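You operate a simulated robot arm through the tools that you are given. There is no shell and no other tool.

You are at the controls of a simulated robot arm. One attempt, no reset.

JOB
Put things in order on the drying stand. At the end: the silver bottle stands where the beige wooden post stood; the blue tin (marked "WAX") stands on top of the white box (marked "CARD"); the black castor stands on top of the yellow laundry stain bar; the beige wooden post stands where the blue tin stood; whatever was shut is shut again. Leave all else as you found it, and nothing knocked over.
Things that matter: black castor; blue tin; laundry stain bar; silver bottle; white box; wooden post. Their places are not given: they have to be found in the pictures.

It is judged by the outcome, as a careful person would: the job done as asked, and still so three seconds after it is handed in. It fails if anything else is knocked over, pushed out of place, dropped, spilled or broken.

ROBOT AND FRAMES
A 5-joint arm with a two-finger parallel gripper, fixed in place. Base frame: the origin is at the foot of the arm, x ahead of it, y to its left, z up; the work surface is at about z = 0. Units: cm, degrees, N and s.
With the tool pointing down near the work surface it reaches from about 26 to 60 cm from the base axis. Its first joint turns from -66.0 to 66.0 degrees. The tool tilts only in the upright plane through the base axis and itself; it spins freely about its own axis. Payload 1.57 kg.
The tool frame sits at the grasp point between the pads (the TCP): z along the fingers, y along the line on which they close. The tips reach 3 cm beyond it. The gripper opens to 8 cm. The fingers are 1.7 cm wide and 1.2 cm thick; the gripper's body (4 by 8.2 cm) begins 8 cm behind the TCP.
Orientation is told as [roll, pitch, yaw] about the base's x, y, z axes, in that order, counted from this pose: with the fingers straight down and closing along the base's y, the tool's x points along the base's -x, its y along +y and its z along -z.

CONTROLS
- The arm moves only by the tool apply_moves. Its argument "rows" is a list of rows, each a list of 7 numbers: the opening, from 0 (shut) to 1 (fully open), then the shift along the tool's x, y, z in units of 400 mm (1.0 is 400 mm), then the turn, a rotation vector about the tool's x, y, z in units of 120 degrees (1.0 is 120 degrees). In form: [[grip, dx, dy, dz, ax, ay, az], ...]. A call has 1 to 20 rows; each row is the pose to reach, as a shift and turn from the pose commanded when the call began, along the tool's axes at that moment. A call with a number of a shift or a turn outside -1 to 1 is refused whole. A row lasts 0.2 s, in which the tool goes at most 5 cm and 8.6 degrees; a call with a longer step from one row to the next is refused whole, and so is a gripper value outside its range. Where a pose cannot be reached the arm comes as near as it can. A force on the tool above 40 N (or 10 N above the force at the start of the call, whichever is more), or a blocked arm, ends the call early, and 0.2 s more pass. The fingers move at their own pace (about 15.3 cm/s each) and stop on an object; they squeeze with about 22 N. The grip force told is the motor's: it shows also when the fingers shut on nothing. Time passes only in rows, and 0.2 s behind the last, so rows that repeat a pose let the fingers close. It gives the time, the measured TCP pose, the force on the tool (base axes), the opening and the grip force at its end, in the units of the frame above (readings bear some noise), with the torque about the TCP (base axes, N m) and any sound that the robot's microphone picked up.
- Cameras (640 x 400 px; columns grow to the right, rows downward): "scene" is fixed at [3.78, 39.03, 53.16]; the picture's right is [-0.77, -0.63, 0.00], its down [-0.31, 0.38, -0.87] and it looks along [0.55, -0.67, -0.50] (base axes); focal length 335 px, centre (320, 200). "wrist" rides on the gripper at [7.2, -0.7, -12.2] in the tool frame; the picture's right is [0.09, 1.00, 0.00], its down [-0.84, 0.08, -0.54] and it looks along [-0.54, 0.05, 0.84] (tool axes); focal length 238 px, centre (320, 200).
- get_image(camera): a new picture of that camera. It takes no simulated time.
- point_at(camera, pixels): for up to 12 pixels [column, row] of the newest picture of that camera ("zoom" is the newest enlarged one), the place [x, y, z] in the base frame of the surface seen there, good to about 0.2 cm. It takes no simulated time.
- close_up(camera, box): a new picture of the part [left, top, right, bottom] of that camera's present view, enlarged. It takes no simulated time.
- sign_off(): hands the job in; it is judged then, once.

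Open the gripper and draw the arm clear of the work before you hand the job in, unless the task says otherwise.

The tools are called after "Request:" as name(argument=value, ...) on one line, values as JSON. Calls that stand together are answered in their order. apply_moves: Moves the arm, as the interface text tells. Its arguments: {"type":"object","properties":{"rows":{"type":"array","items":{"type":"array","items":{"type":"number"}}}},"required":["rows"]} The other tools are called the same way: get_image (camera) takes a picture; point_at (camera, pixels) gives the place of the surface under pixels of a picture; close_up (camera, box) takes an enlarged picture of a part of a camera's view; sign_off () hands the job in.

At the start:

```text
clock: 0.0
tcp_pos: [33.07, -13.05, 36.13]
ee_rot: [-0.1, 0.0, -0.1]
ft_force: [-0.9, 0.8, 1.0]
moment: [0.01, 0.02, -0.01]
finger_gap: 8.01
gripper_force: 0.1
```

scene: 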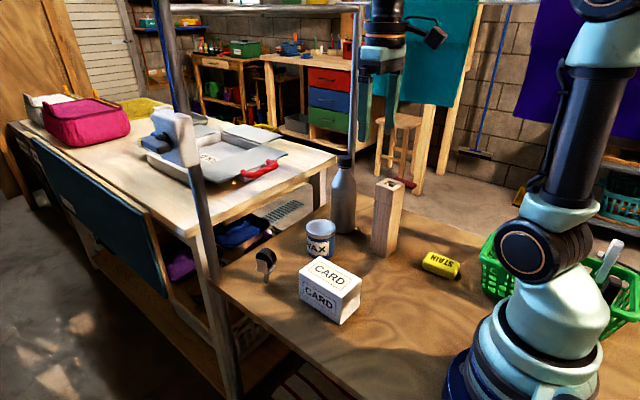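
wrist: 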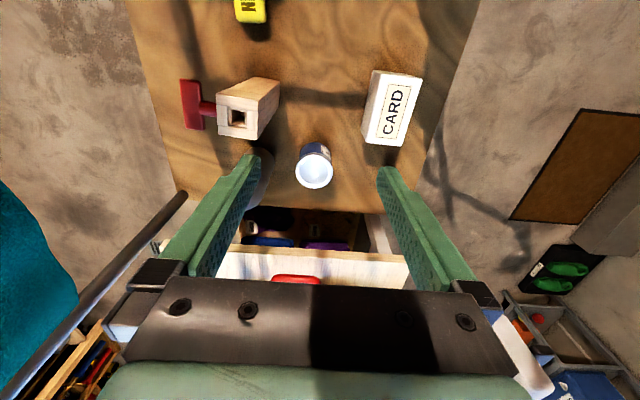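

I start by looking closely at the work area in the scene picture (bottle ~(343,195), post ~(387,215), tin ~(320,238), box ~(330,290), castor ~(265,262), stain bar ~(441,264)).

Request:
close_up(camera="scene", box=[220, 140, 480, 340])

Request:
close_up(camera="wrist", box=[120, 0, 480, 300])

Request:
point_at(camera="scene", pixels=[[345, 160], [343, 195], [390, 183], [387, 215], [385, 250], [320, 225], [320, 245], [335, 272], [335, 305], [266, 255], [265, 276], [441, 264]])

Request:
point_at(camera="wrist", pixels=[[250, 10], [238, 117], [190, 105], [207, 108], [314, 170], [395, 108], [262, 175], [300, 100], [320, 215], [265, 220], [300, 60], [300, 255]])

```text
2.00 times, centred on (350, 240) of scene
```

zoom: 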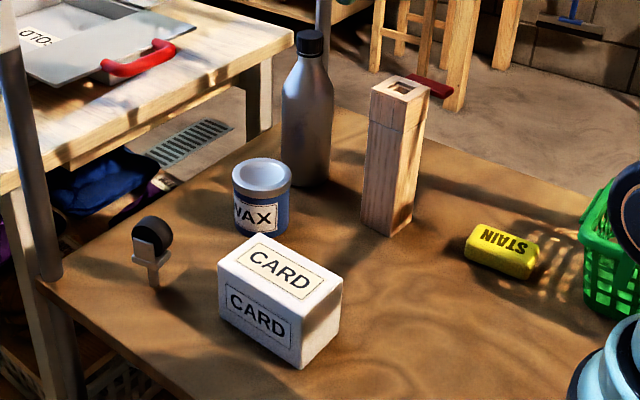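

```text
1.33 times, centred on (300, 150) of wrist
```

zoom: 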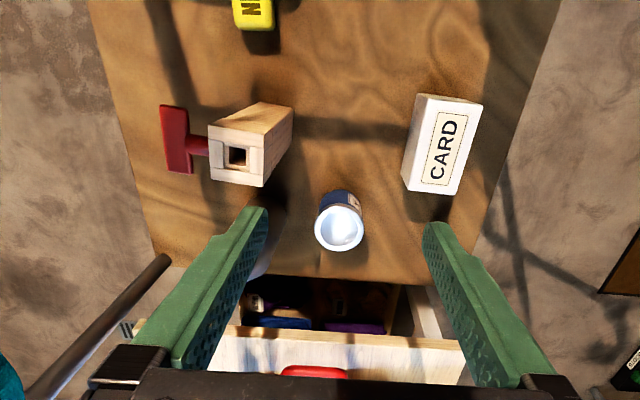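

```text
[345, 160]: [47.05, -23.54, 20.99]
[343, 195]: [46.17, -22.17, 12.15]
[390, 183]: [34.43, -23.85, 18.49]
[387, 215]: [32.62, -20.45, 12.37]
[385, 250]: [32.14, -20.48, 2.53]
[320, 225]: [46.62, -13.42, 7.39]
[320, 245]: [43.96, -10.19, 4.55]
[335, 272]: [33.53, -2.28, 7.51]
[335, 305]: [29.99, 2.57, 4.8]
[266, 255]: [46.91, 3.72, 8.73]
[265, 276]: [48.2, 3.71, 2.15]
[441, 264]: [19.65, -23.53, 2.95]
```

```text
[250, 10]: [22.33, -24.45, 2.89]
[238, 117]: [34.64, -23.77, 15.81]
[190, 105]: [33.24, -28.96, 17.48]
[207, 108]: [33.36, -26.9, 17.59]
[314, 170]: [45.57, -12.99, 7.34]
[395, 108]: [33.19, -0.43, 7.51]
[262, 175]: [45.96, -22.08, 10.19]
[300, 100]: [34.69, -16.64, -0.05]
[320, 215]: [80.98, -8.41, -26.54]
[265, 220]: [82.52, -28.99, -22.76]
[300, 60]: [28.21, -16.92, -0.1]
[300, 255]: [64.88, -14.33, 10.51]
```

The wrist view shows a red T-shaped piece at (190,105) joined to the post's side near its top. I zoom in on each object to learn its shape.

Request:
close_up(camera="scene", box=[350, 160, 430, 270])

Request:
close_up(camera="scene", box=[240, 235, 310, 300])

Request:
close_up(camera="wrist", box=[160, 50, 360, 200])

Request:
close_up(camera="scene", box=[400, 220, 520, 310])

```text
3.64 times, centred on (390, 215) of scene
```

zoom: 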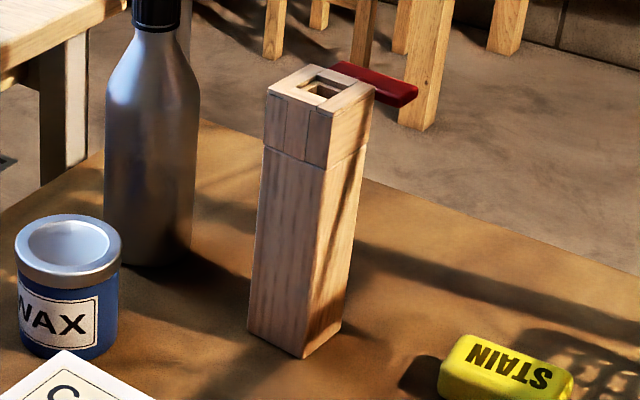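

```text
6.15 times, centred on (275, 268) of scene
```

zoom: 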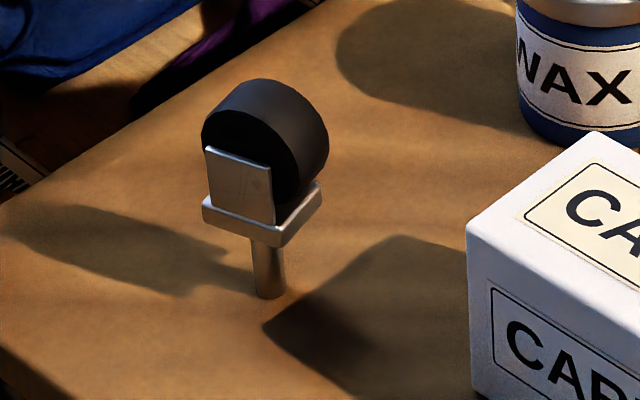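

```text
2.67 times, centred on (260, 125) of wrist
```

zoom: 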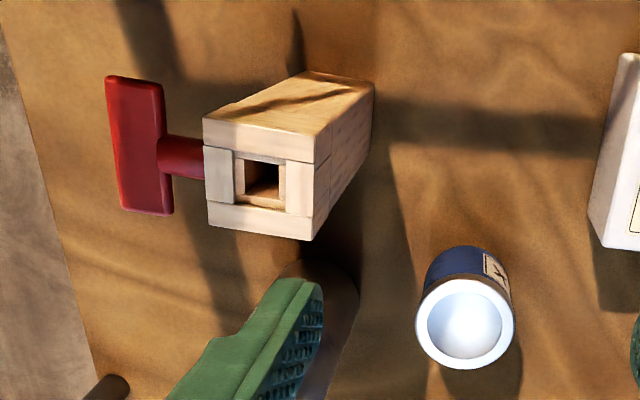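

```text
4.44 times, centred on (460, 265) of scene
```

zoom: 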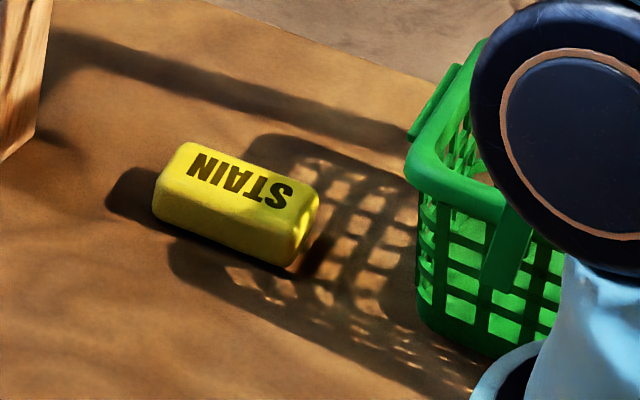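

The castor stands on a thin stem; the post is hollow with a red T handle near its top. I measure outlines of the bottle, post and handle from an enlarged view.

Request:
close_up(camera="scene", box=[300, 140, 430, 270])

```text
3.08 times, centred on (365, 205) of scene
```

zoom: 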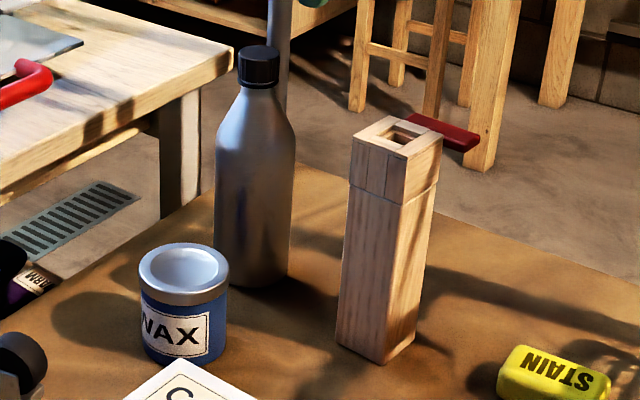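

Post corners in the zoom: top (352,138),(385,116),(441,135),(405,158); bottom (337,345),(383,365),(414,335). I query these and the bottle.

Request:
point_at(camera="zoom", pixels=[[355, 140], [388, 119], [438, 137], [405, 156], [383, 360], [338, 343], [412, 335], [350, 178], [470, 145], [475, 135], [415, 118], [404, 138]])

Request:
point_at(camera="zoom", pixels=[[259, 55], [259, 78], [259, 90], [255, 130], [218, 150], [293, 150], [255, 200], [217, 250], [289, 260], [250, 282], [281, 80], [240, 80]])

Request:
point_at(camera="zoom", pixels=[[143, 262], [184, 246], [226, 264], [184, 294], [184, 270], [180, 355], [144, 335], [225, 335], [280, 20], [500, 380], [530, 350], [607, 380]])

```text
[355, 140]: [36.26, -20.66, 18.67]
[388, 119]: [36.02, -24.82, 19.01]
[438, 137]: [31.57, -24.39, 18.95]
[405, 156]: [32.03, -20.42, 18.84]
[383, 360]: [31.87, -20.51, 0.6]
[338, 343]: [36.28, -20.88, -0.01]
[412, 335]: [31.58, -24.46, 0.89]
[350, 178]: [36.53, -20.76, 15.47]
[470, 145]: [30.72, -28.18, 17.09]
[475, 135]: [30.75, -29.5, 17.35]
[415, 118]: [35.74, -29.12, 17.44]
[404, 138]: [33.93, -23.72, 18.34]
```

```text
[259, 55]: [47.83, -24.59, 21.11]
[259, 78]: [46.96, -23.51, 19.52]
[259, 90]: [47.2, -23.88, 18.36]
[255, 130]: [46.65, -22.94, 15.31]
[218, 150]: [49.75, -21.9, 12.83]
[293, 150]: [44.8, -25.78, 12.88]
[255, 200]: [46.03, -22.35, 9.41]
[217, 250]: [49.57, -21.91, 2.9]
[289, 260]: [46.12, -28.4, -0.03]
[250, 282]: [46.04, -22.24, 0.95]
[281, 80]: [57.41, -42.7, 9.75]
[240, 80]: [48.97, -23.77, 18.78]
```

```text
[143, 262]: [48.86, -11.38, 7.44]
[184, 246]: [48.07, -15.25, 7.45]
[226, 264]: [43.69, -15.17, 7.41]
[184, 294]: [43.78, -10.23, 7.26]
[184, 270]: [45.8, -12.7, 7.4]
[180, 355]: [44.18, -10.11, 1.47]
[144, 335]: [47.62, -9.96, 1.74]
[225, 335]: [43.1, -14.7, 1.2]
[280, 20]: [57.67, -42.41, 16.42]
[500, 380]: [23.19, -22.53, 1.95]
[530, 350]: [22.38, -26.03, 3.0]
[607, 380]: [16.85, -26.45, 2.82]
```

Bottle centre is about (47.8,-24.6), 21 cm tall; post centre about (34,-22.6), 19 cm tall; tin about (46,-12.8). Now I measure the castor, box, bar, basket and metal frame.

Request:
point_at(camera="scene", pixels=[[215, 280], [200, 200], [180, 60], [250, 10], [355, 60], [345, 8], [302, 295], [330, 257], [360, 283], [340, 322], [343, 297], [315, 262]])

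Request:
point_at(camera="scene", pixels=[[490, 240], [500, 270], [520, 300], [613, 255], [600, 300], [425, 266], [437, 254], [460, 263], [452, 276], [560, 280], [485, 265], [305, 200]])

Request:
close_up(camera="scene", box=[245, 240, 293, 290])

```text
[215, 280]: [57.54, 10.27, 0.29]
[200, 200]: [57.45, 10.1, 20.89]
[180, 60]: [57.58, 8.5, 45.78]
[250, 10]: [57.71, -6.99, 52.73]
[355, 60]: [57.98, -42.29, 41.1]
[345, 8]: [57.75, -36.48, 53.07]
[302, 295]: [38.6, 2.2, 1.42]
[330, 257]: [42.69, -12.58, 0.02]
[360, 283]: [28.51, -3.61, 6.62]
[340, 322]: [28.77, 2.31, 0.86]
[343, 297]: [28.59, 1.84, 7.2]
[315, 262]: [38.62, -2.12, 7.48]
```

```text
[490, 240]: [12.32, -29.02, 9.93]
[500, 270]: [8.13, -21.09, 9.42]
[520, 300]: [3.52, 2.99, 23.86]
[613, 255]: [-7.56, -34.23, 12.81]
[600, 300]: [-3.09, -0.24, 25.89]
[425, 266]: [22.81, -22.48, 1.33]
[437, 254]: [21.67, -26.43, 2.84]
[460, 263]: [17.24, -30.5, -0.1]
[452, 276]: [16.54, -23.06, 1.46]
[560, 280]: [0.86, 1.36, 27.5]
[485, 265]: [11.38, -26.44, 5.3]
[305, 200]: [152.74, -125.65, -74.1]
```

```text
8.00 times, centred on (269, 265) of scene
```

zoom: 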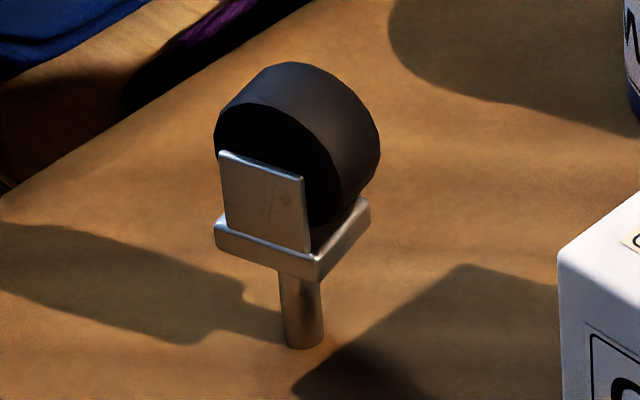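

I read points on the castor in this zoom: wheel top (300,68), near fork plate (262,200), base plate corners (215,250),(315,280),(370,205), stem (300,330).

Request:
point_at(camera="zoom", pixels=[[300, 72], [262, 200], [217, 240], [315, 265], [367, 208], [302, 345], [285, 330], [320, 330], [225, 158], [300, 183], [375, 150], [290, 120]])

Request:
point_at(camera="zoom", pixels=[[340, 110], [270, 90], [222, 115], [330, 180], [315, 280], [216, 255], [302, 290], [305, 240], [228, 220], [360, 130], [310, 64], [250, 75]])

```text
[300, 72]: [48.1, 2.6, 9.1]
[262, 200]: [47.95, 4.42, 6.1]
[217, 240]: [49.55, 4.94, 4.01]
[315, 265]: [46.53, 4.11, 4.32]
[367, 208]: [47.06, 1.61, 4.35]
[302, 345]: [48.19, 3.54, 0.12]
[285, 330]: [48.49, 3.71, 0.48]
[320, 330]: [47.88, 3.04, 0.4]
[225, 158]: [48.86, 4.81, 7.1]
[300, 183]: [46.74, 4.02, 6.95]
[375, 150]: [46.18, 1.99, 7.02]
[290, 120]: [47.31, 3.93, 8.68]
```

```text
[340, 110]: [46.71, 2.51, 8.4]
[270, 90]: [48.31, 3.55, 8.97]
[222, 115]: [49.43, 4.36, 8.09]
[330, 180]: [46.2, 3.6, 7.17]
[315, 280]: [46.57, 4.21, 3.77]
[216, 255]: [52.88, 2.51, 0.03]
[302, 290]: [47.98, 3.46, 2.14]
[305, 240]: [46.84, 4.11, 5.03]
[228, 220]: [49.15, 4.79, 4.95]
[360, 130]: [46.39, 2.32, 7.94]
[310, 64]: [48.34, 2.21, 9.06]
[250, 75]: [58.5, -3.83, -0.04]
```

All six items are located and the frame stays at x≈57.5. I move above the tin at about (46,-12.8), z=22, and look down with the wrist camera.

Request:
apply_moves(rows=[[1, -0.054, 0.001, 0.059, 0, 0, 0], [1, -0.108, 0.002, 0.118, 0, 0, 0], [1, -0.162, 0.003, 0.177, 0, 0, 0], [1, -0.216, 0.004, 0.236, 0, 0, 0], [1, -0.27, 0.005, 0.295, 0, 0, 0], [1, -0.323, 0.006, 0.353, 0, 0, 0]])

Request:
get_image(camera="wrist")

Request:
get_image(camera="scene")

```text
clock: 1.4
tcp_pos: [46.27, -12.93, 22.0]
ee_rot: [0.0, 0.0, 0.0]
ft_force: [0.5, 0.6, -0.6]
moment: [-0.01, 0.02, 0.0]
finger_gap: 8.01
gripper_force: 0.0
```

```text
taken
```

wrist: 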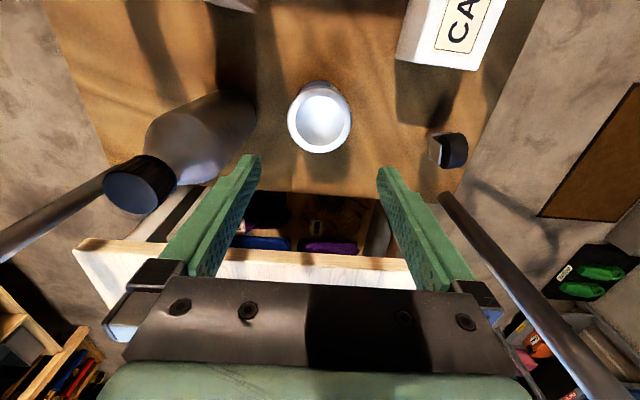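

```text
taken
```

scene: 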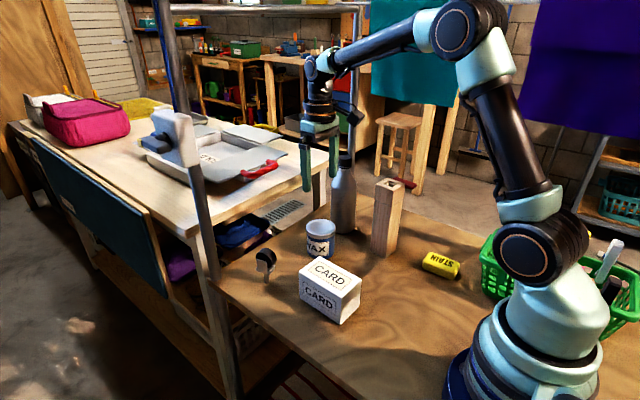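

The tin's rim is at (320,118) in the wrist view, radius ~31 px. I measure its rim extremes, the bottle cap, castor wheel and table front edge.

Request:
point_at(camera="wrist", pixels=[[290, 118], [349, 118], [320, 90], [320, 150], [320, 118], [140, 191], [107, 190], [170, 190], [454, 150], [465, 150], [320, 190], [437, 150]])

Request:
close_up(camera="wrist", box=[270, 70, 370, 170])

```text
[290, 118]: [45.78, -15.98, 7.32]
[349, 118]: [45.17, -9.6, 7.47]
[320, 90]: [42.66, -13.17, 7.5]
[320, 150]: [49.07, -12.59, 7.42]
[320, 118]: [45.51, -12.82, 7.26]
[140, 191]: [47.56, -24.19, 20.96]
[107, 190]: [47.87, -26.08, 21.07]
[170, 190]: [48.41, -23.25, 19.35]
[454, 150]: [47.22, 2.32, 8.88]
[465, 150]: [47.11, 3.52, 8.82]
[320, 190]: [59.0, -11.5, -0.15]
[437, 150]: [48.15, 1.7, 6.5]
```

```text
4.00 times, centred on (320, 120) of wrist
```

zoom: 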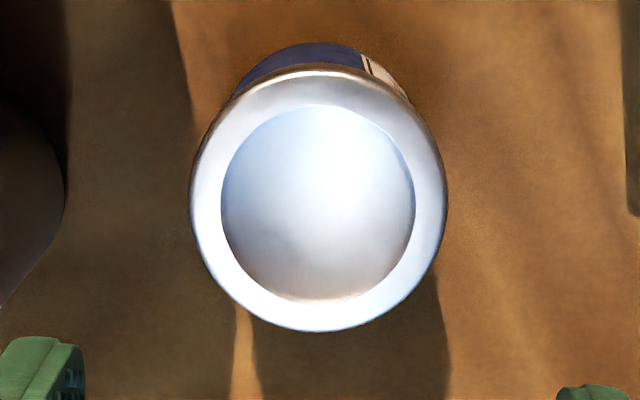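

Tin centre is (45.9,-12.8), radius 3.2, lid flat at 7.4; gripper is centred over it. I descend to z≈3.9 with the fingers open.

Request:
apply_moves(rows=[[1, 0.003, 0.002, 0.08, 0, 0, 0], [1, 0.005, 0.003, 0.16, 0, 0, 0], [1, 0.005, 0.003, 0.24, 0, 0, 0], [1, 0.005, 0.003, 0.3, 0, 0, 0], [1, 0.005, 0.003, 0.36, 0, 0, 0], [1, 0.005, 0.003, 0.41, 0, 0, 0], [1, 0.005, 0.003, 0.45, 0, 0, 0]])

Request:
get_image(camera="wrist")

Request:
close_up(camera="scene", box=[250, 140, 420, 280])

```text
clock: 3.0
tcp_pos: [45.82, -12.9, 3.97]
ee_rot: [0.0, -0.1, 0.0]
ft_force: [-0.4, 0.0, 0.5]
moment: [-0.01, 0.01, 0.04]
finger_gap: 7.98
gripper_force: 0.1
```

```text
taken
```

wrist: 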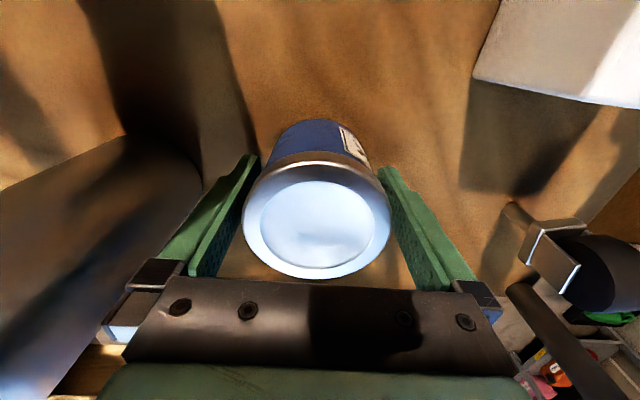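

```text
2.86 times, centred on (335, 210) of scene
```

zoom: 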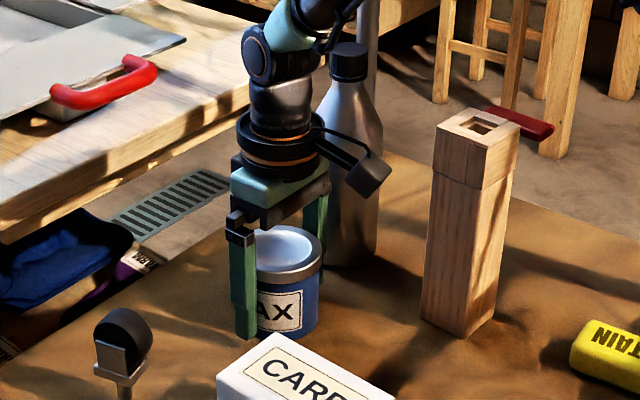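

The tin sits between the fingers (243–391 px, nearly centred). I close the gripper.

Request:
apply_moves(rows=[[0.85, 0, 0, 0, 0, 0, 0], [0.7, 0, 0, 0, 0, 0, 0], [0.5, 0, 0, 0, 0, 0, 0], [0.3, 0, 0, 0, 0, 0, 0]])

```text
clock: 4.0
tcp_pos: [45.82, -12.87, 4.08]
ee_rot: [-0.1, 0.0, 0.0]
ft_force: [1.0, 0.0, 0.6]
moment: [0.04, -0.04, 0.0]
finger_gap: 7.1
gripper_force: 21.6
```

Gap 7.1 cm with 21.6 N: the tin is held. I lift it 2.5 cm slowly and check.

Request:
apply_moves(rows=[[0, 0, 0, -0.01, 0, 0, 0], [0, 0, 0, -0.03, 0, 0, 0], [0, 0, 0, -0.06, 0, 0, 0], [0, 0, 0, -0.06, 0, 0, 0]])

Request:
close_up(camera="scene", box=[250, 140, 420, 280])

```text
clock: 5.0
tcp_pos: [45.82, -12.8, 6.6]
ee_rot: [0.0, 0.0, -0.1]
ft_force: [-0.6, 1.9, 0.1]
moment: [0.11, 0.03, -0.01]
finger_gap: 7.11
gripper_force: 22.3
```

```text
2.86 times, centred on (335, 210) of scene
```

zoom: 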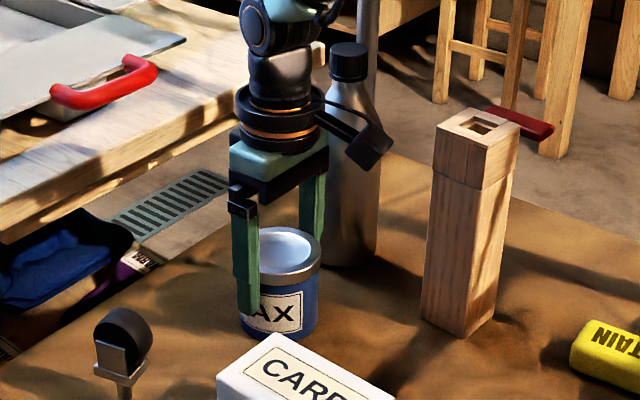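

The tin's bottom edge has stayed at (277,340), so it did not come up. I look with the wrist camera to see what the fingers hold.

Request:
get_image(camera="wrist")

Request:
close_up(camera="scene", box=[295, 170, 355, 265])

```text
taken
```

wrist: 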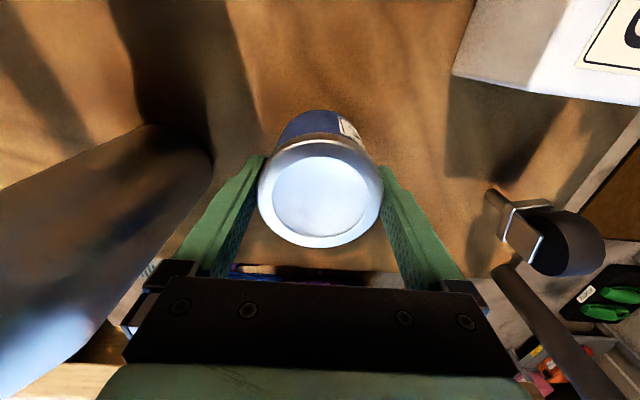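

```text
4.21 times, centred on (325, 218) of scene
```

zoom: 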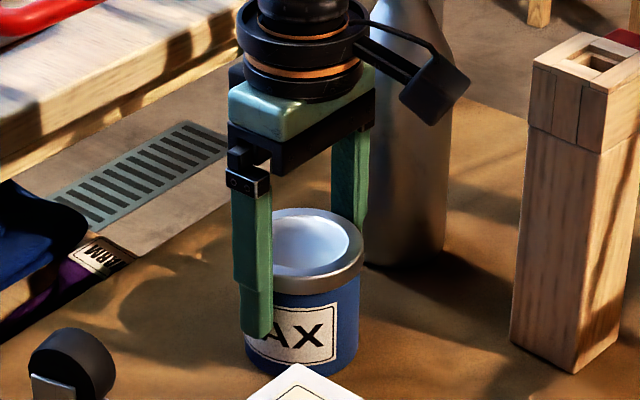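

The fingers stop at 7.1 cm yet slid up the tin. I measure the tin's rim and side against the finger pads in the present picture.

Request:
point_at(camera="wrist", pixels=[[260, 190], [380, 190], [320, 142], [320, 246], [320, 190], [265, 170], [256, 165], [386, 170], [283, 140], [366, 150], [290, 135], [320, 125]])

Request:
close_up(camera="wrist", box=[210, 90, 430, 280])

```text
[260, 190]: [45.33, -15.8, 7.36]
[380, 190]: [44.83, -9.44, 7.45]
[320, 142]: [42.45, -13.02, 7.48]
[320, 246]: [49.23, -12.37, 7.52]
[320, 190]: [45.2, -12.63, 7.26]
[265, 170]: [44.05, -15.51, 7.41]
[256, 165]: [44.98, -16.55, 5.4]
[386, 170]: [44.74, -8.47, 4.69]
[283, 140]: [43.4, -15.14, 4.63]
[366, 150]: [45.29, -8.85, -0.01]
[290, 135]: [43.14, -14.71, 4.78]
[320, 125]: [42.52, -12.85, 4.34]
```

```text
2.11 times, centred on (320, 185) of wrist
```

zoom: 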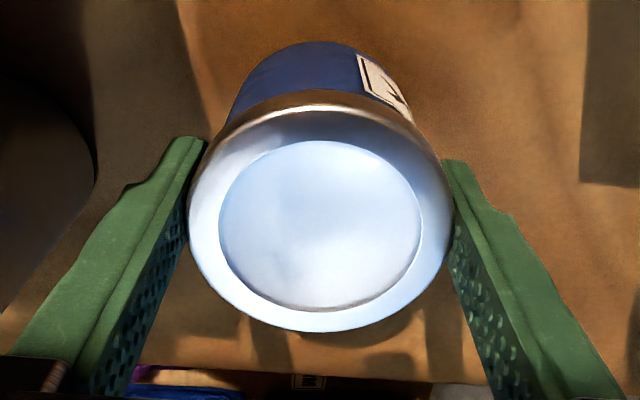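

Rim diameter is ~6.9–7.0 cm, so the fingers touch only the rim. I open, go back down and close again, then lift in tiny steps reading the force.

Request:
apply_moves(rows=[[1, 0, 0, 0, 0, 0, 0], [1, 0, 0, 0, 0, 0, 0], [1, 0, 0.001, 0.03, 0, 0, 0], [1, 0, 0.001, 0.065, 0, 0, 0], [1, 0, 0.001, 0.07, 0, 0, 0], [0.6, 0, 0.001, 0.07, 0, 0, 0], [0, 0, 0.001, 0.07, 0, 0, 0], [0, 0, 0.001, 0.07, 0, 0, 0]])

Request:
apply_moves(rows=[[0, 0, 0, -0.008, 0, 0, 0]])

Request:
apply_moves(rows=[[0, 0, 0, -0.008, 0, 0, 0]])

Request:
close_up(camera="scene", box=[295, 170, 355, 265])

```text
clock: 6.8
tcp_pos: [45.86, -12.88, 3.66]
ee_rot: [0.0, 0.0, 0.0]
ft_force: [1.2, -1.6, 2.8]
moment: [0.07, -0.06, -0.07]
finger_gap: 7.1
gripper_force: 21.6
```

```text
clock: 7.2
tcp_pos: [45.71, -12.76, 3.87]
ee_rot: [0.0, 0.2, 0.0]
ft_force: [-0.3, -0.1, -0.9]
moment: [0.01, 0.02, 0.03]
finger_gap: 7.09
gripper_force: 22.3
```

```text
clock: 7.6
tcp_pos: [45.8, -12.74, 4.25]
ee_rot: [0.0, 0.0, 0.1]
ft_force: [0.3, 0.0, -3.2]
moment: [0.01, 0.0, -0.02]
finger_gap: 7.11
gripper_force: 22.1
```

```text
4.21 times, centred on (325, 218) of scene
```

zoom: 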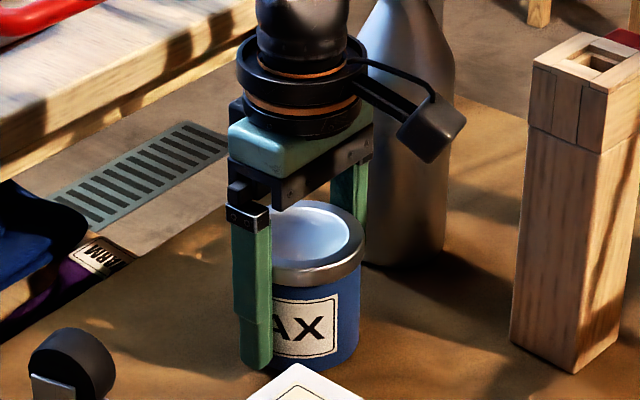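

Force is now -3.2 N and the tin's rim rose in the view (top edge 208→200), so it is lifting this time. I continue slowly by 1 cm and check.

Request:
apply_moves(rows=[[0, 0, 0, -0.005, 0, 0, 0], [0, 0, 0, -0.01, 0, 0, 0], [0, 0, 0, -0.015, 0, 0, 0], [0, 0, 0, -0.02, 0, 0, 0], [0, 0, 0, -0.025, 0, 0, 0]])

Request:
close_up(camera="scene", box=[295, 170, 355, 265])

```text
clock: 8.8
tcp_pos: [45.87, -12.76, 5.32]
ee_rot: [0.0, -0.1, 0.0]
ft_force: [0.0, -0.1, -2.0]
moment: [0.01, 0.0, -0.01]
finger_gap: 7.1
gripper_force: 22.1
```

```text
4.21 times, centred on (325, 218) of scene
```

zoom: 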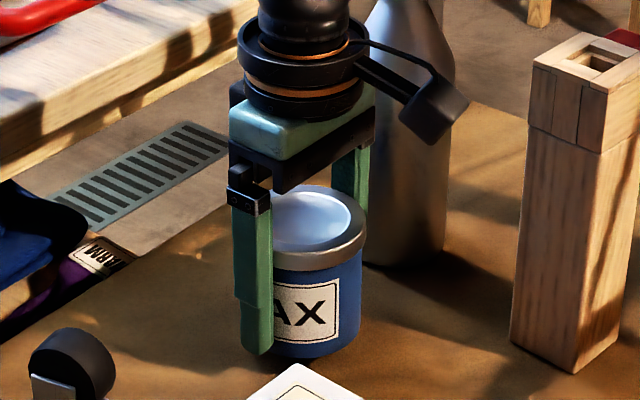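

The tin lifts with the fingers now (weight ≈2–3 N). I raise it another 8 cm at a gentle pace and recheck the grip.

Request:
apply_moves(rows=[[0, 0, 0, -0.01, 0, 0, 0], [0, 0, 0, -0.025, 0, 0, 0], [0, 0, 0, -0.045, 0, 0, 0], [0, 0, 0, -0.065, 0, 0, 0], [0, 0, 0, -0.085, 0, 0, 0], [0, 0, 0, -0.105, 0, 0, 0], [0, 0, 0, -0.125, 0, 0, 0], [0, 0, 0, -0.145, 0, 0, 0], [0, 0, 0, -0.165, 0, 0, 0], [0, 0, 0, -0.185, 0, 0, 0], [0, 0, 0, -0.2, 0, 0, 0], [0, 0, 0, -0.21, 0, 0, 0]])

Request:
get_image(camera="wrist")

Request:
get_image(camera="scene")

```text
clock: 11.4
tcp_pos: [45.72, -12.82, 13.6]
ee_rot: [0.0, 0.0, 0.1]
ft_force: [0.3, 0.0, -2.3]
moment: [0.01, 0.01, -0.02]
finger_gap: 7.1
gripper_force: 22.1
```

```text
taken
```

wrist: 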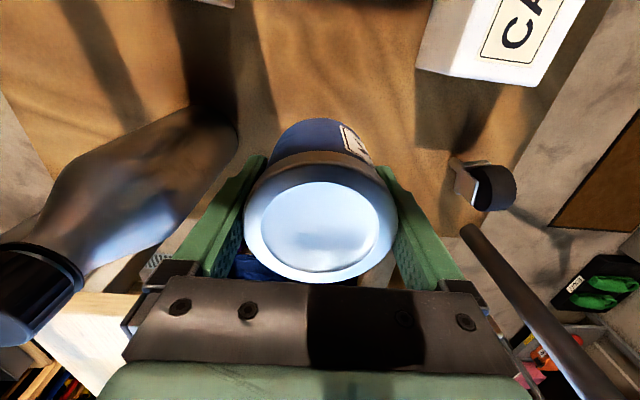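

```text
taken
```

scene: 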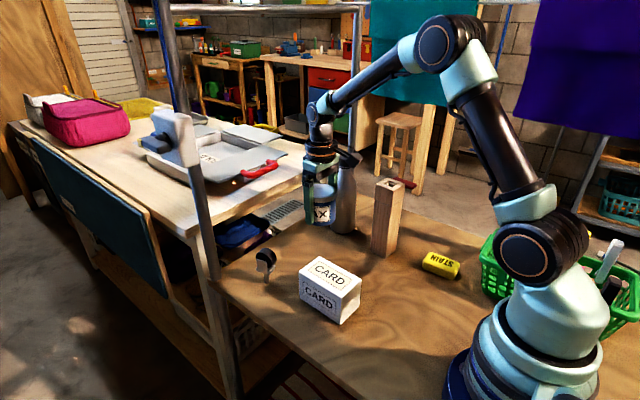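

The tin is held well. I measure the tin's top now, and the box's top corners from a scene zoom.

Request:
point_at(camera="wrist", pixels=[[320, 220], [250, 220], [390, 220], [320, 272]])

Request:
close_up(camera="scene", box=[290, 250, 370, 330])

```text
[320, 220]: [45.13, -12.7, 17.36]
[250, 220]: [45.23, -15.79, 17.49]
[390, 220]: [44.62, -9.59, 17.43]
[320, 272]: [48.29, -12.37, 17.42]
```

```text
5.00 times, centred on (330, 290) of scene
```

zoom: 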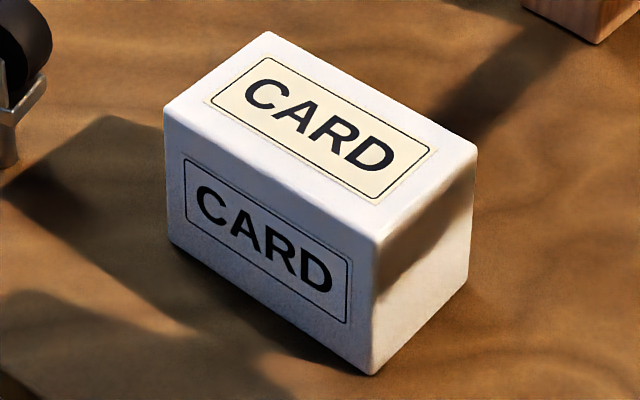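

Request:
point_at(camera="zoom", pixels=[[170, 110], [267, 38], [470, 153], [378, 235], [320, 130], [220, 72], [420, 190], [270, 170], [370, 92]])

```text
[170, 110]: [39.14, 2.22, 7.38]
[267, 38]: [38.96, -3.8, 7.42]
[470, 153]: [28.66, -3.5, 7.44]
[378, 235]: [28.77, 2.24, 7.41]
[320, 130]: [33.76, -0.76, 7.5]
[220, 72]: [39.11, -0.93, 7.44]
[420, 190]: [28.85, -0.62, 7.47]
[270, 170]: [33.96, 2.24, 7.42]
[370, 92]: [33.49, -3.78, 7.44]
```

Box top centre is (33.85,-0.75), z 7.45; the tin bottom is now at ~10. I carry it level across to above the box.

Request:
apply_moves(rows=[[0, 0.01, 0.01, 0, 0, 0, 0], [0, 0.03, 0.03, 0, 0, 0, 0], [0, 0.06, 0.06, 0, 0, 0, 0], [0, 0.09, 0.09, 0, 0, 0, 0], [0, 0.12, 0.12, 0, 0, 0, 0], [0, 0.15, 0.15, 0, 0, 0, 0], [0, 0.18, 0.18, 0, 0, 0, 0], [0, 0.21, 0.21, 0, 0, 0, 0], [0, 0.24, 0.24, 0, 0, 0, 0], [0, 0.265, 0.265, 0, 0, 0, 0], [0, 0.285, 0.285, 0, 0, 0, 0], [0, 0.295, 0.296, 0, 0, 0, 0], [0, 0.299, 0.301, 0, 0, 0, 0], [0, 0.299, 0.301, 0, 0, 0, 0]])

Request:
get_image(camera="scene")

Request:
get_image(camera="wrist")

```text
clock: 14.4
tcp_pos: [33.8, -0.59, 13.6]
ee_rot: [0.0, 0.0, 0.0]
ft_force: [0.4, 0.1, -2.2]
moment: [0.01, 0.01, 0.0]
finger_gap: 7.13
gripper_force: 22.3
```

```text
taken
```

scene: 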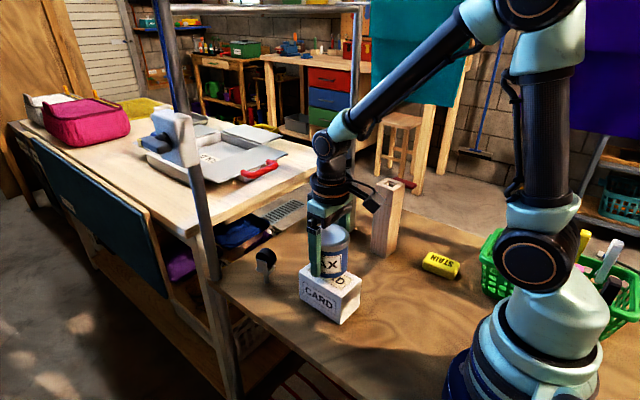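

```text
taken
```

wrist: 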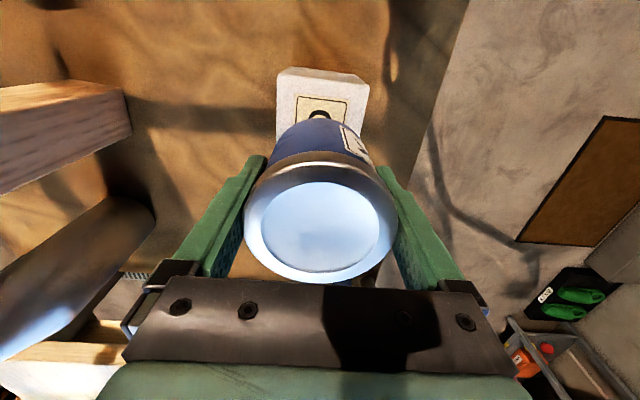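

The tin is centred over the box, bottom ≈2.5 cm above it. I lower slowly by 2.3 cm.

Request:
apply_moves(rows=[[0, 0, 0.0, 0.012, 0, 0, 0], [0, 0, 0.0, 0.024, 0, 0, 0], [0, 0, 0.0, 0.036, 0, 0, 0], [0, 0, 0.0, 0.046, 0, 0, 0], [0, 0, 0.0, 0.054, 0, 0, 0], [0, 0, 0, 0.058, 0, 0, 0]])

Request:
apply_moves(rows=[[0, 0, 0, 0.004, 0, 0, 0]])

Request:
close_up(camera="scene", box=[285, 200, 385, 330])

```text
clock: 15.8
tcp_pos: [33.64, -0.65, 11.3]
ee_rot: [0.0, 0.0, 0.0]
ft_force: [-0.5, -0.2, -2.5]
moment: [0.01, 0.03, -0.01]
finger_gap: 7.1
gripper_force: 22.4
```

```text
clock: 16.2
tcp_pos: [33.58, -0.72, 11.08]
ee_rot: [0.0, 0.0, 0.0]
ft_force: [0.5, 0.8, -2.8]
moment: [-0.01, 0.01, 0.0]
finger_gap: 7.11
gripper_force: 22.1
```

```text
3.08 times, centred on (335, 265) of scene
```

zoom: 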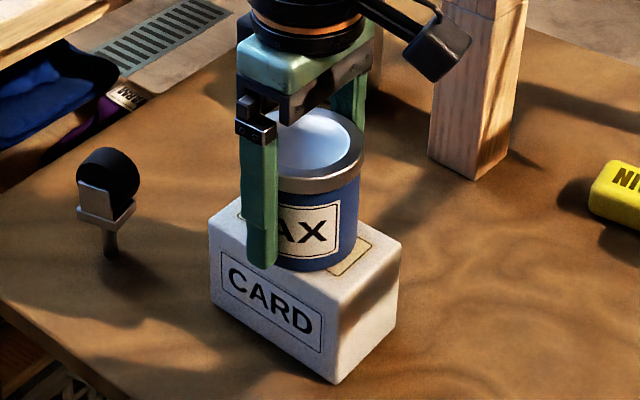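

Force still shows the tin's weight (−2.8 N), so contact is not yet made. I lower in 0.12 cm steps.

Request:
apply_moves(rows=[[0, 0, 0, 0.003, 0, 0, 0]])

Request:
apply_moves(rows=[[0, 0, 0, 0.003, 0, 0, 0]])

```text
clock: 16.6
tcp_pos: [33.9, -0.62, 11.18]
ee_rot: [0.0, 0.0, 0.1]
ft_force: [-0.9, -0.2, -0.8]
moment: [0.0, 0.02, 0.0]
finger_gap: 7.09
gripper_force: 22.1
```

```text
clock: 17.0
tcp_pos: [33.76, -0.51, 11.1]
ee_rot: [0.0, 0.0, 0.1]
ft_force: [-4.0, -1.0, 13.6]
moment: [-0.04, 0.04, -0.06]
finger_gap: 7.09
gripper_force: 22.5
```

Contact is firm (+13.6 N). I ease up 0.1 cm and open slowly, then rise.

Request:
apply_moves(rows=[[0, 0, 0, -0.002, 0, 0, 0], [0, 0, 0, -0.0025, 0, 0, 0]])

Request:
apply_moves(rows=[[0.95, 0, 0, 0, 0, 0, 0], [1, 0, 0, 0, 0, 0, 0], [1, 0, 0, 0, 0, 0, 0]])

Request:
get_image(camera="wrist")

```text
clock: 17.6
tcp_pos: [33.76, -0.76, 11.23]
ee_rot: [0.0, -0.1, 0.0]
ft_force: [1.0, 1.2, 2.1]
moment: [0.03, -0.13, 0.03]
finger_gap: 7.11
gripper_force: 22.0
```

```text
clock: 18.4
tcp_pos: [33.66, -0.77, 11.2]
ee_rot: [-0.1, 0.0, 0.0]
ft_force: [0.2, -0.1, 1.2]
moment: [0.01, 0.02, 0.01]
finger_gap: 7.99
gripper_force: 0.2
```

```text
taken
```

wrist: 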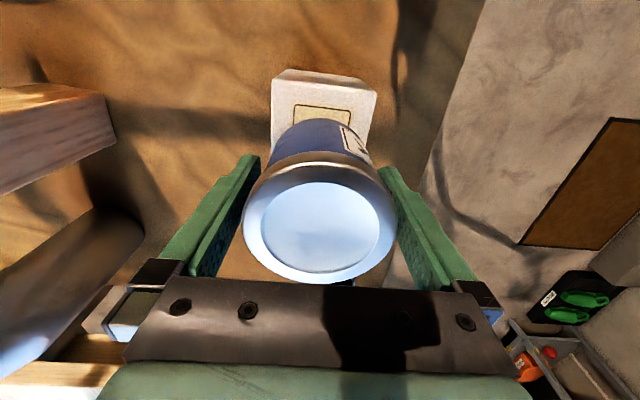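

Fingers are open on both sides of the tin. I rise straight up, slowly at first, to z≈31.

Request:
apply_moves(rows=[[1, 0, 0, -0.01, 0, 0, 0], [1, 0, 0, -0.025, 0, 0, 0], [1, 0, 0, -0.05, 0, 0, 0], [1, 0, 0, -0.1, 0, 0, 0], [1, 0, 0, -0.17, 0, 0, 0], [1, 0, 0, -0.25, 0, 0, 0], [1, 0, 0, -0.34, 0, 0, 0], [1, 0, 0, -0.42, 0, 0, 0], [1, 0, 0, -0.5, 0, 0, 0]])

Request:
get_image(camera="scene")

Request:
get_image(camera="wrist")

```text
clock: 20.4
tcp_pos: [33.71, -0.73, 31.04]
ee_rot: [0.0, 0.0, 0.0]
ft_force: [-0.4, -0.1, -0.3]
moment: [0.0, 0.0, 0.0]
finger_gap: 7.99
gripper_force: 0.0
```

```text
taken
```

scene: 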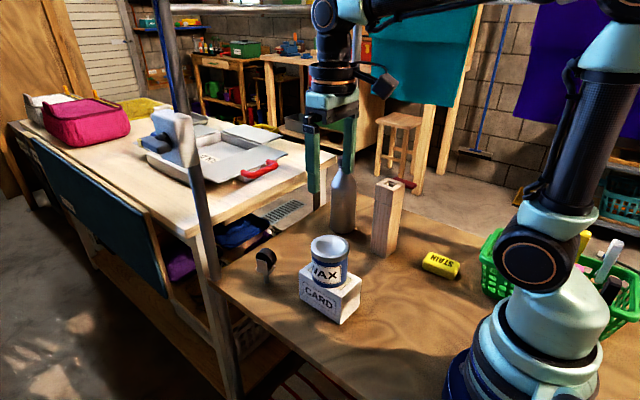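

```text
taken
```

wrist: 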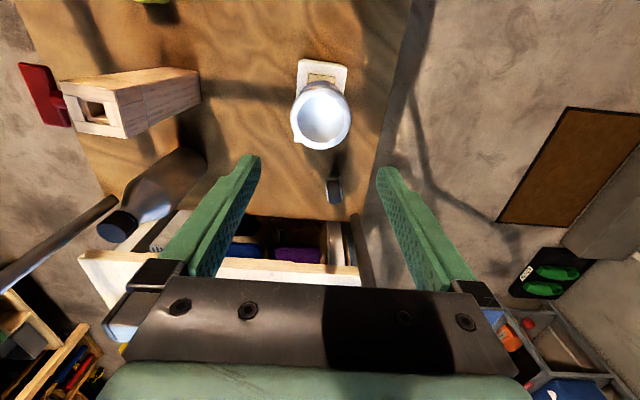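

The tin stands on the box. Next the post: I move over it at (34,-22.6) and spin the tool ~-94° so the fingers close along x, away from the red handle.

Request:
apply_moves(rows=[[1, 0, -0.045, 0, 0, 0, 0.065], [1, 0, -0.09, 0, 0, 0, 0.13], [1, 0, -0.135, 0, 0, 0, 0.195], [1, 0, -0.18, 0, 0, 0, 0.26], [1, 0, -0.225, 0, 0, 0, 0.325], [1, 0, -0.27, 0, 0, 0, 0.39], [1, 0, -0.315, 0, 0, 0, 0.455], [1, 0, -0.36, 0, 0, 0, 0.52], [1, -0.005, -0.41, 0, 0, 0, 0.585], [1, -0.007, -0.46, 0, 0, 0, 0.65], [1, -0.0075, -0.51, 0, 0, 0, 0.715], [1, -0.0075, -0.546, 0, 0, 0, 0.78]])

Request:
get_image(camera="wrist")

Request:
get_image(camera="scene")

```text
clock: 23.0
tcp_pos: [33.99, -22.57, 31.03]
ee_rot: [0.0, 0.0, -93.7]
ft_force: [1.2, 0.1, 0.6]
moment: [0.0, -0.01, -0.01]
finger_gap: 7.99
gripper_force: 0.0
```

```text
taken
```

wrist: 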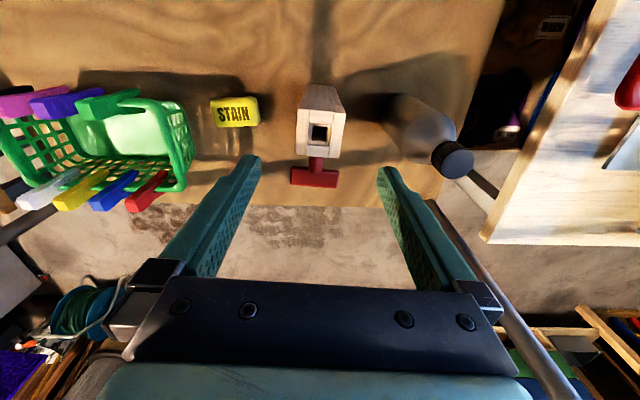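

```text
taken
```

scene: 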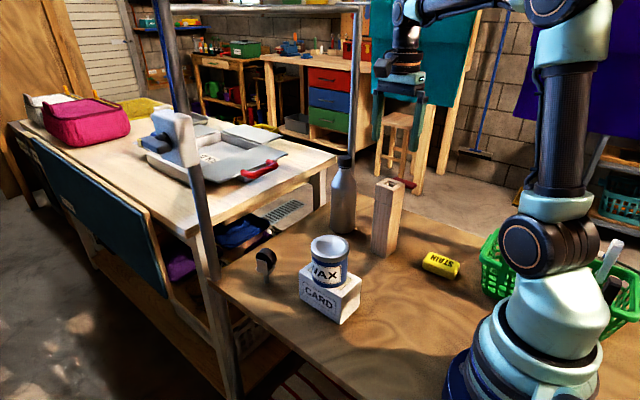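

The post is well aligned in view at (320,130) with its handle pointing away at (315,175). I zoom to read its corners and angle, plus the stain bar and bottle.

Request:
close_up(camera="wrist", box=[190, 70, 350, 200])

Request:
point_at(camera="wrist", pixels=[[299, 114], [341, 118], [297, 152], [338, 155], [211, 102], [255, 97], [215, 125], [258, 123], [234, 112], [452, 160], [292, 172], [338, 183]])

```text
3.08 times, centred on (270, 135) of wrist
```

zoom: 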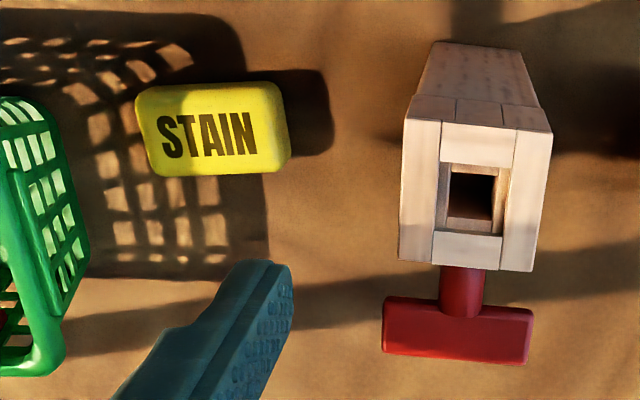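

```text
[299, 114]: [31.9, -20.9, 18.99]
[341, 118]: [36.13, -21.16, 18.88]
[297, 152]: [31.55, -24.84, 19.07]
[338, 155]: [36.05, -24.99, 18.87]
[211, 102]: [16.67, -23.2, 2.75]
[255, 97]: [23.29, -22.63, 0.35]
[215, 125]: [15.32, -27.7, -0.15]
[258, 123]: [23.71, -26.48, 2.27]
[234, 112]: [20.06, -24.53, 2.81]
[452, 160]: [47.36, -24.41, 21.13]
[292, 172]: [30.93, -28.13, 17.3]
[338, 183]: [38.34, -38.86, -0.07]
```

I refine the post's corners using the enlarged view.

Request:
point_at(camera="zoom", pixels=[[410, 124], [547, 135], [403, 257], [528, 266], [436, 48], [515, 55], [475, 140], [470, 245], [445, 185], [510, 185], [390, 310], [525, 355]])

Request:
point_at(camera="zoom", pixels=[[145, 95], [275, 90], [285, 155], [155, 168], [212, 130], [180, 110], [250, 150], [180, 150], [255, 105], [460, 285], [475, 190], [475, 205]])

```text
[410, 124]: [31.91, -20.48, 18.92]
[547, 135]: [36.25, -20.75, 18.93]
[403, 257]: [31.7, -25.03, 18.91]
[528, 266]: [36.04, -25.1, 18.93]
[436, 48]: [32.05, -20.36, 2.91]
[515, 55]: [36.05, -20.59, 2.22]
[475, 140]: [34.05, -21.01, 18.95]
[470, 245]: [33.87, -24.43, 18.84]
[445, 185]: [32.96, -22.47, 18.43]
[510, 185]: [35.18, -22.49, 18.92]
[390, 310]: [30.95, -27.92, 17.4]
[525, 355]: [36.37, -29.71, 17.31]
```

```text
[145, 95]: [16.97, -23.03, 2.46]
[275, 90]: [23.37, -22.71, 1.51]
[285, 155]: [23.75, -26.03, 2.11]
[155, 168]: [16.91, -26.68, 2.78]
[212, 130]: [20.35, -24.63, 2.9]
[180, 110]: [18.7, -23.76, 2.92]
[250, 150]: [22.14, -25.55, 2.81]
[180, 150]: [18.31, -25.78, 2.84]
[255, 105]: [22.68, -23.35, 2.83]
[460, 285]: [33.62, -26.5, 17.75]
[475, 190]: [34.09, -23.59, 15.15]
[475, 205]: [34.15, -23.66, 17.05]
```

Post centre is (33.97,-22.8), 4.4 cm wide, seam at z≈15.4, top 18.9. I descend to z=12 so the pads grip below the seam.

Request:
apply_moves(rows=[[1, -0.005, 0, 0.08, 0, 0, 0], [1, -0.005, 0, 0.16, 0, 0, 0], [1, -0.005, 0, 0.24, 0, 0, 0], [1, -0.005, 0, 0.31, 0, 0, 0], [1, -0.005, 0, 0.37, 0, 0, 0], [1, -0.005, 0, 0.42, 0, 0, 0], [1, -0.005, 0, 0.455, 0, 0, 0], [1, -0.005, 0, 0.475, 0, 0, 0]])

Request:
get_image(camera="wrist")

Request:
close_up(camera="scene", box=[310, 120, 470, 270])

```text
clock: 24.8
tcp_pos: [34.08, -22.75, 11.95]
ee_rot: [0.0, -0.1, -93.5]
ft_force: [-0.3, 0.1, 0.8]
moment: [-0.05, 0.0, -0.01]
finger_gap: 8.01
gripper_force: 0.1
```

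```text
taken
```

wrist: 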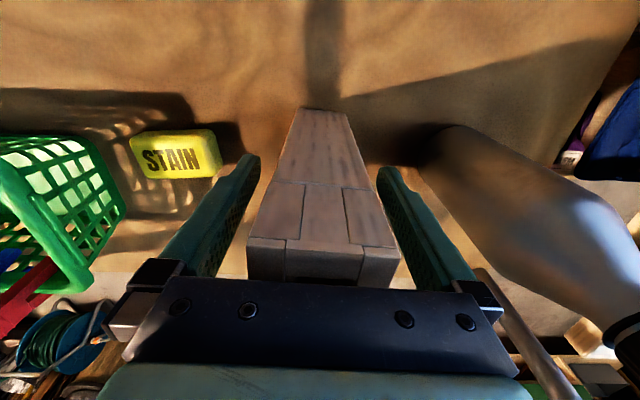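

```text
2.67 times, centred on (390, 195) of scene
```

zoom: 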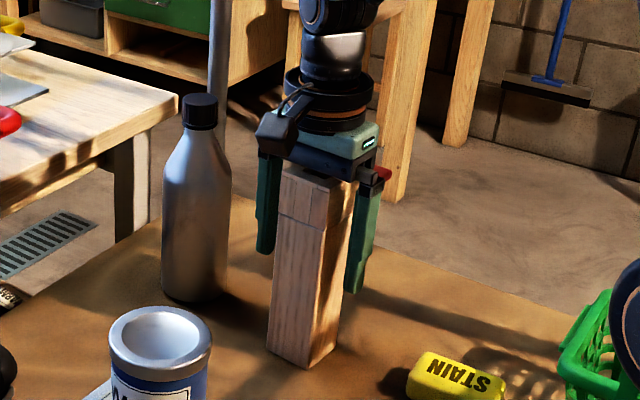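

The post is centred between the fingers with clearance below the palm. I close gently.

Request:
apply_moves(rows=[[0.75, 0, 0, 0, 0, 0, 0], [0.62, 0, 0, 0, 0, 0, 0], [0.5, 0, 0, 0, 0, 0, 0], [0.3, 0, 0, 0, 0, 0, 0], [0, 0, 0, 0, 0, 0, 0], [0, 0, 0, 0, 0, 0, 0]])

Request:
apply_moves(rows=[[0, 0, 0, -0.005, 0, 0, 0], [0, 0, 0, -0.01, 0, 0, 0], [0, 0, 0, -0.015, 0, 0, 0], [0, 0, 0, -0.02, 0, 0, 0]])

Request:
close_up(camera="scene", box=[310, 120, 470, 270])

Request:
get_image(camera="wrist")

```text
clock: 26.2
tcp_pos: [34.06, -22.59, 12.02]
ee_rot: [0.0, 0.0, -93.5]
ft_force: [-0.8, 0.6, -0.5]
moment: [0.06, 0.08, -0.01]
finger_gap: 4.8
gripper_force: 21.9
```

```text
clock: 27.2
tcp_pos: [34.03, -22.71, 12.87]
ee_rot: [0.0, 0.0, -93.6]
ft_force: [0.8, -0.1, -3.2]
moment: [-0.02, 0.0, -0.03]
finger_gap: 4.79
gripper_force: 21.8
```

```text
2.67 times, centred on (390, 195) of scene
```

zoom: 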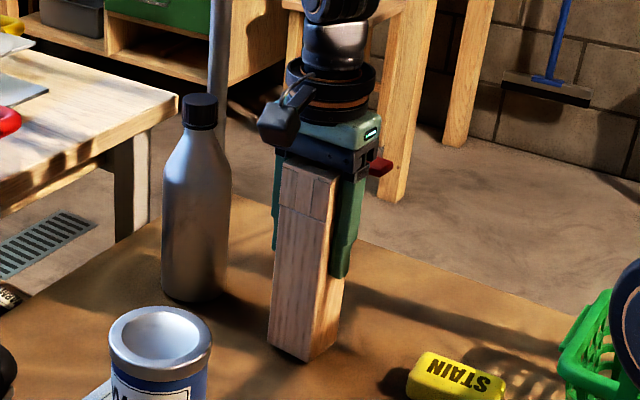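

```text
taken
```

wrist: 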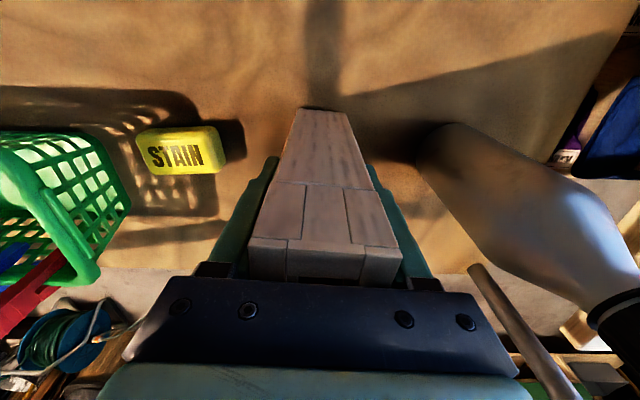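

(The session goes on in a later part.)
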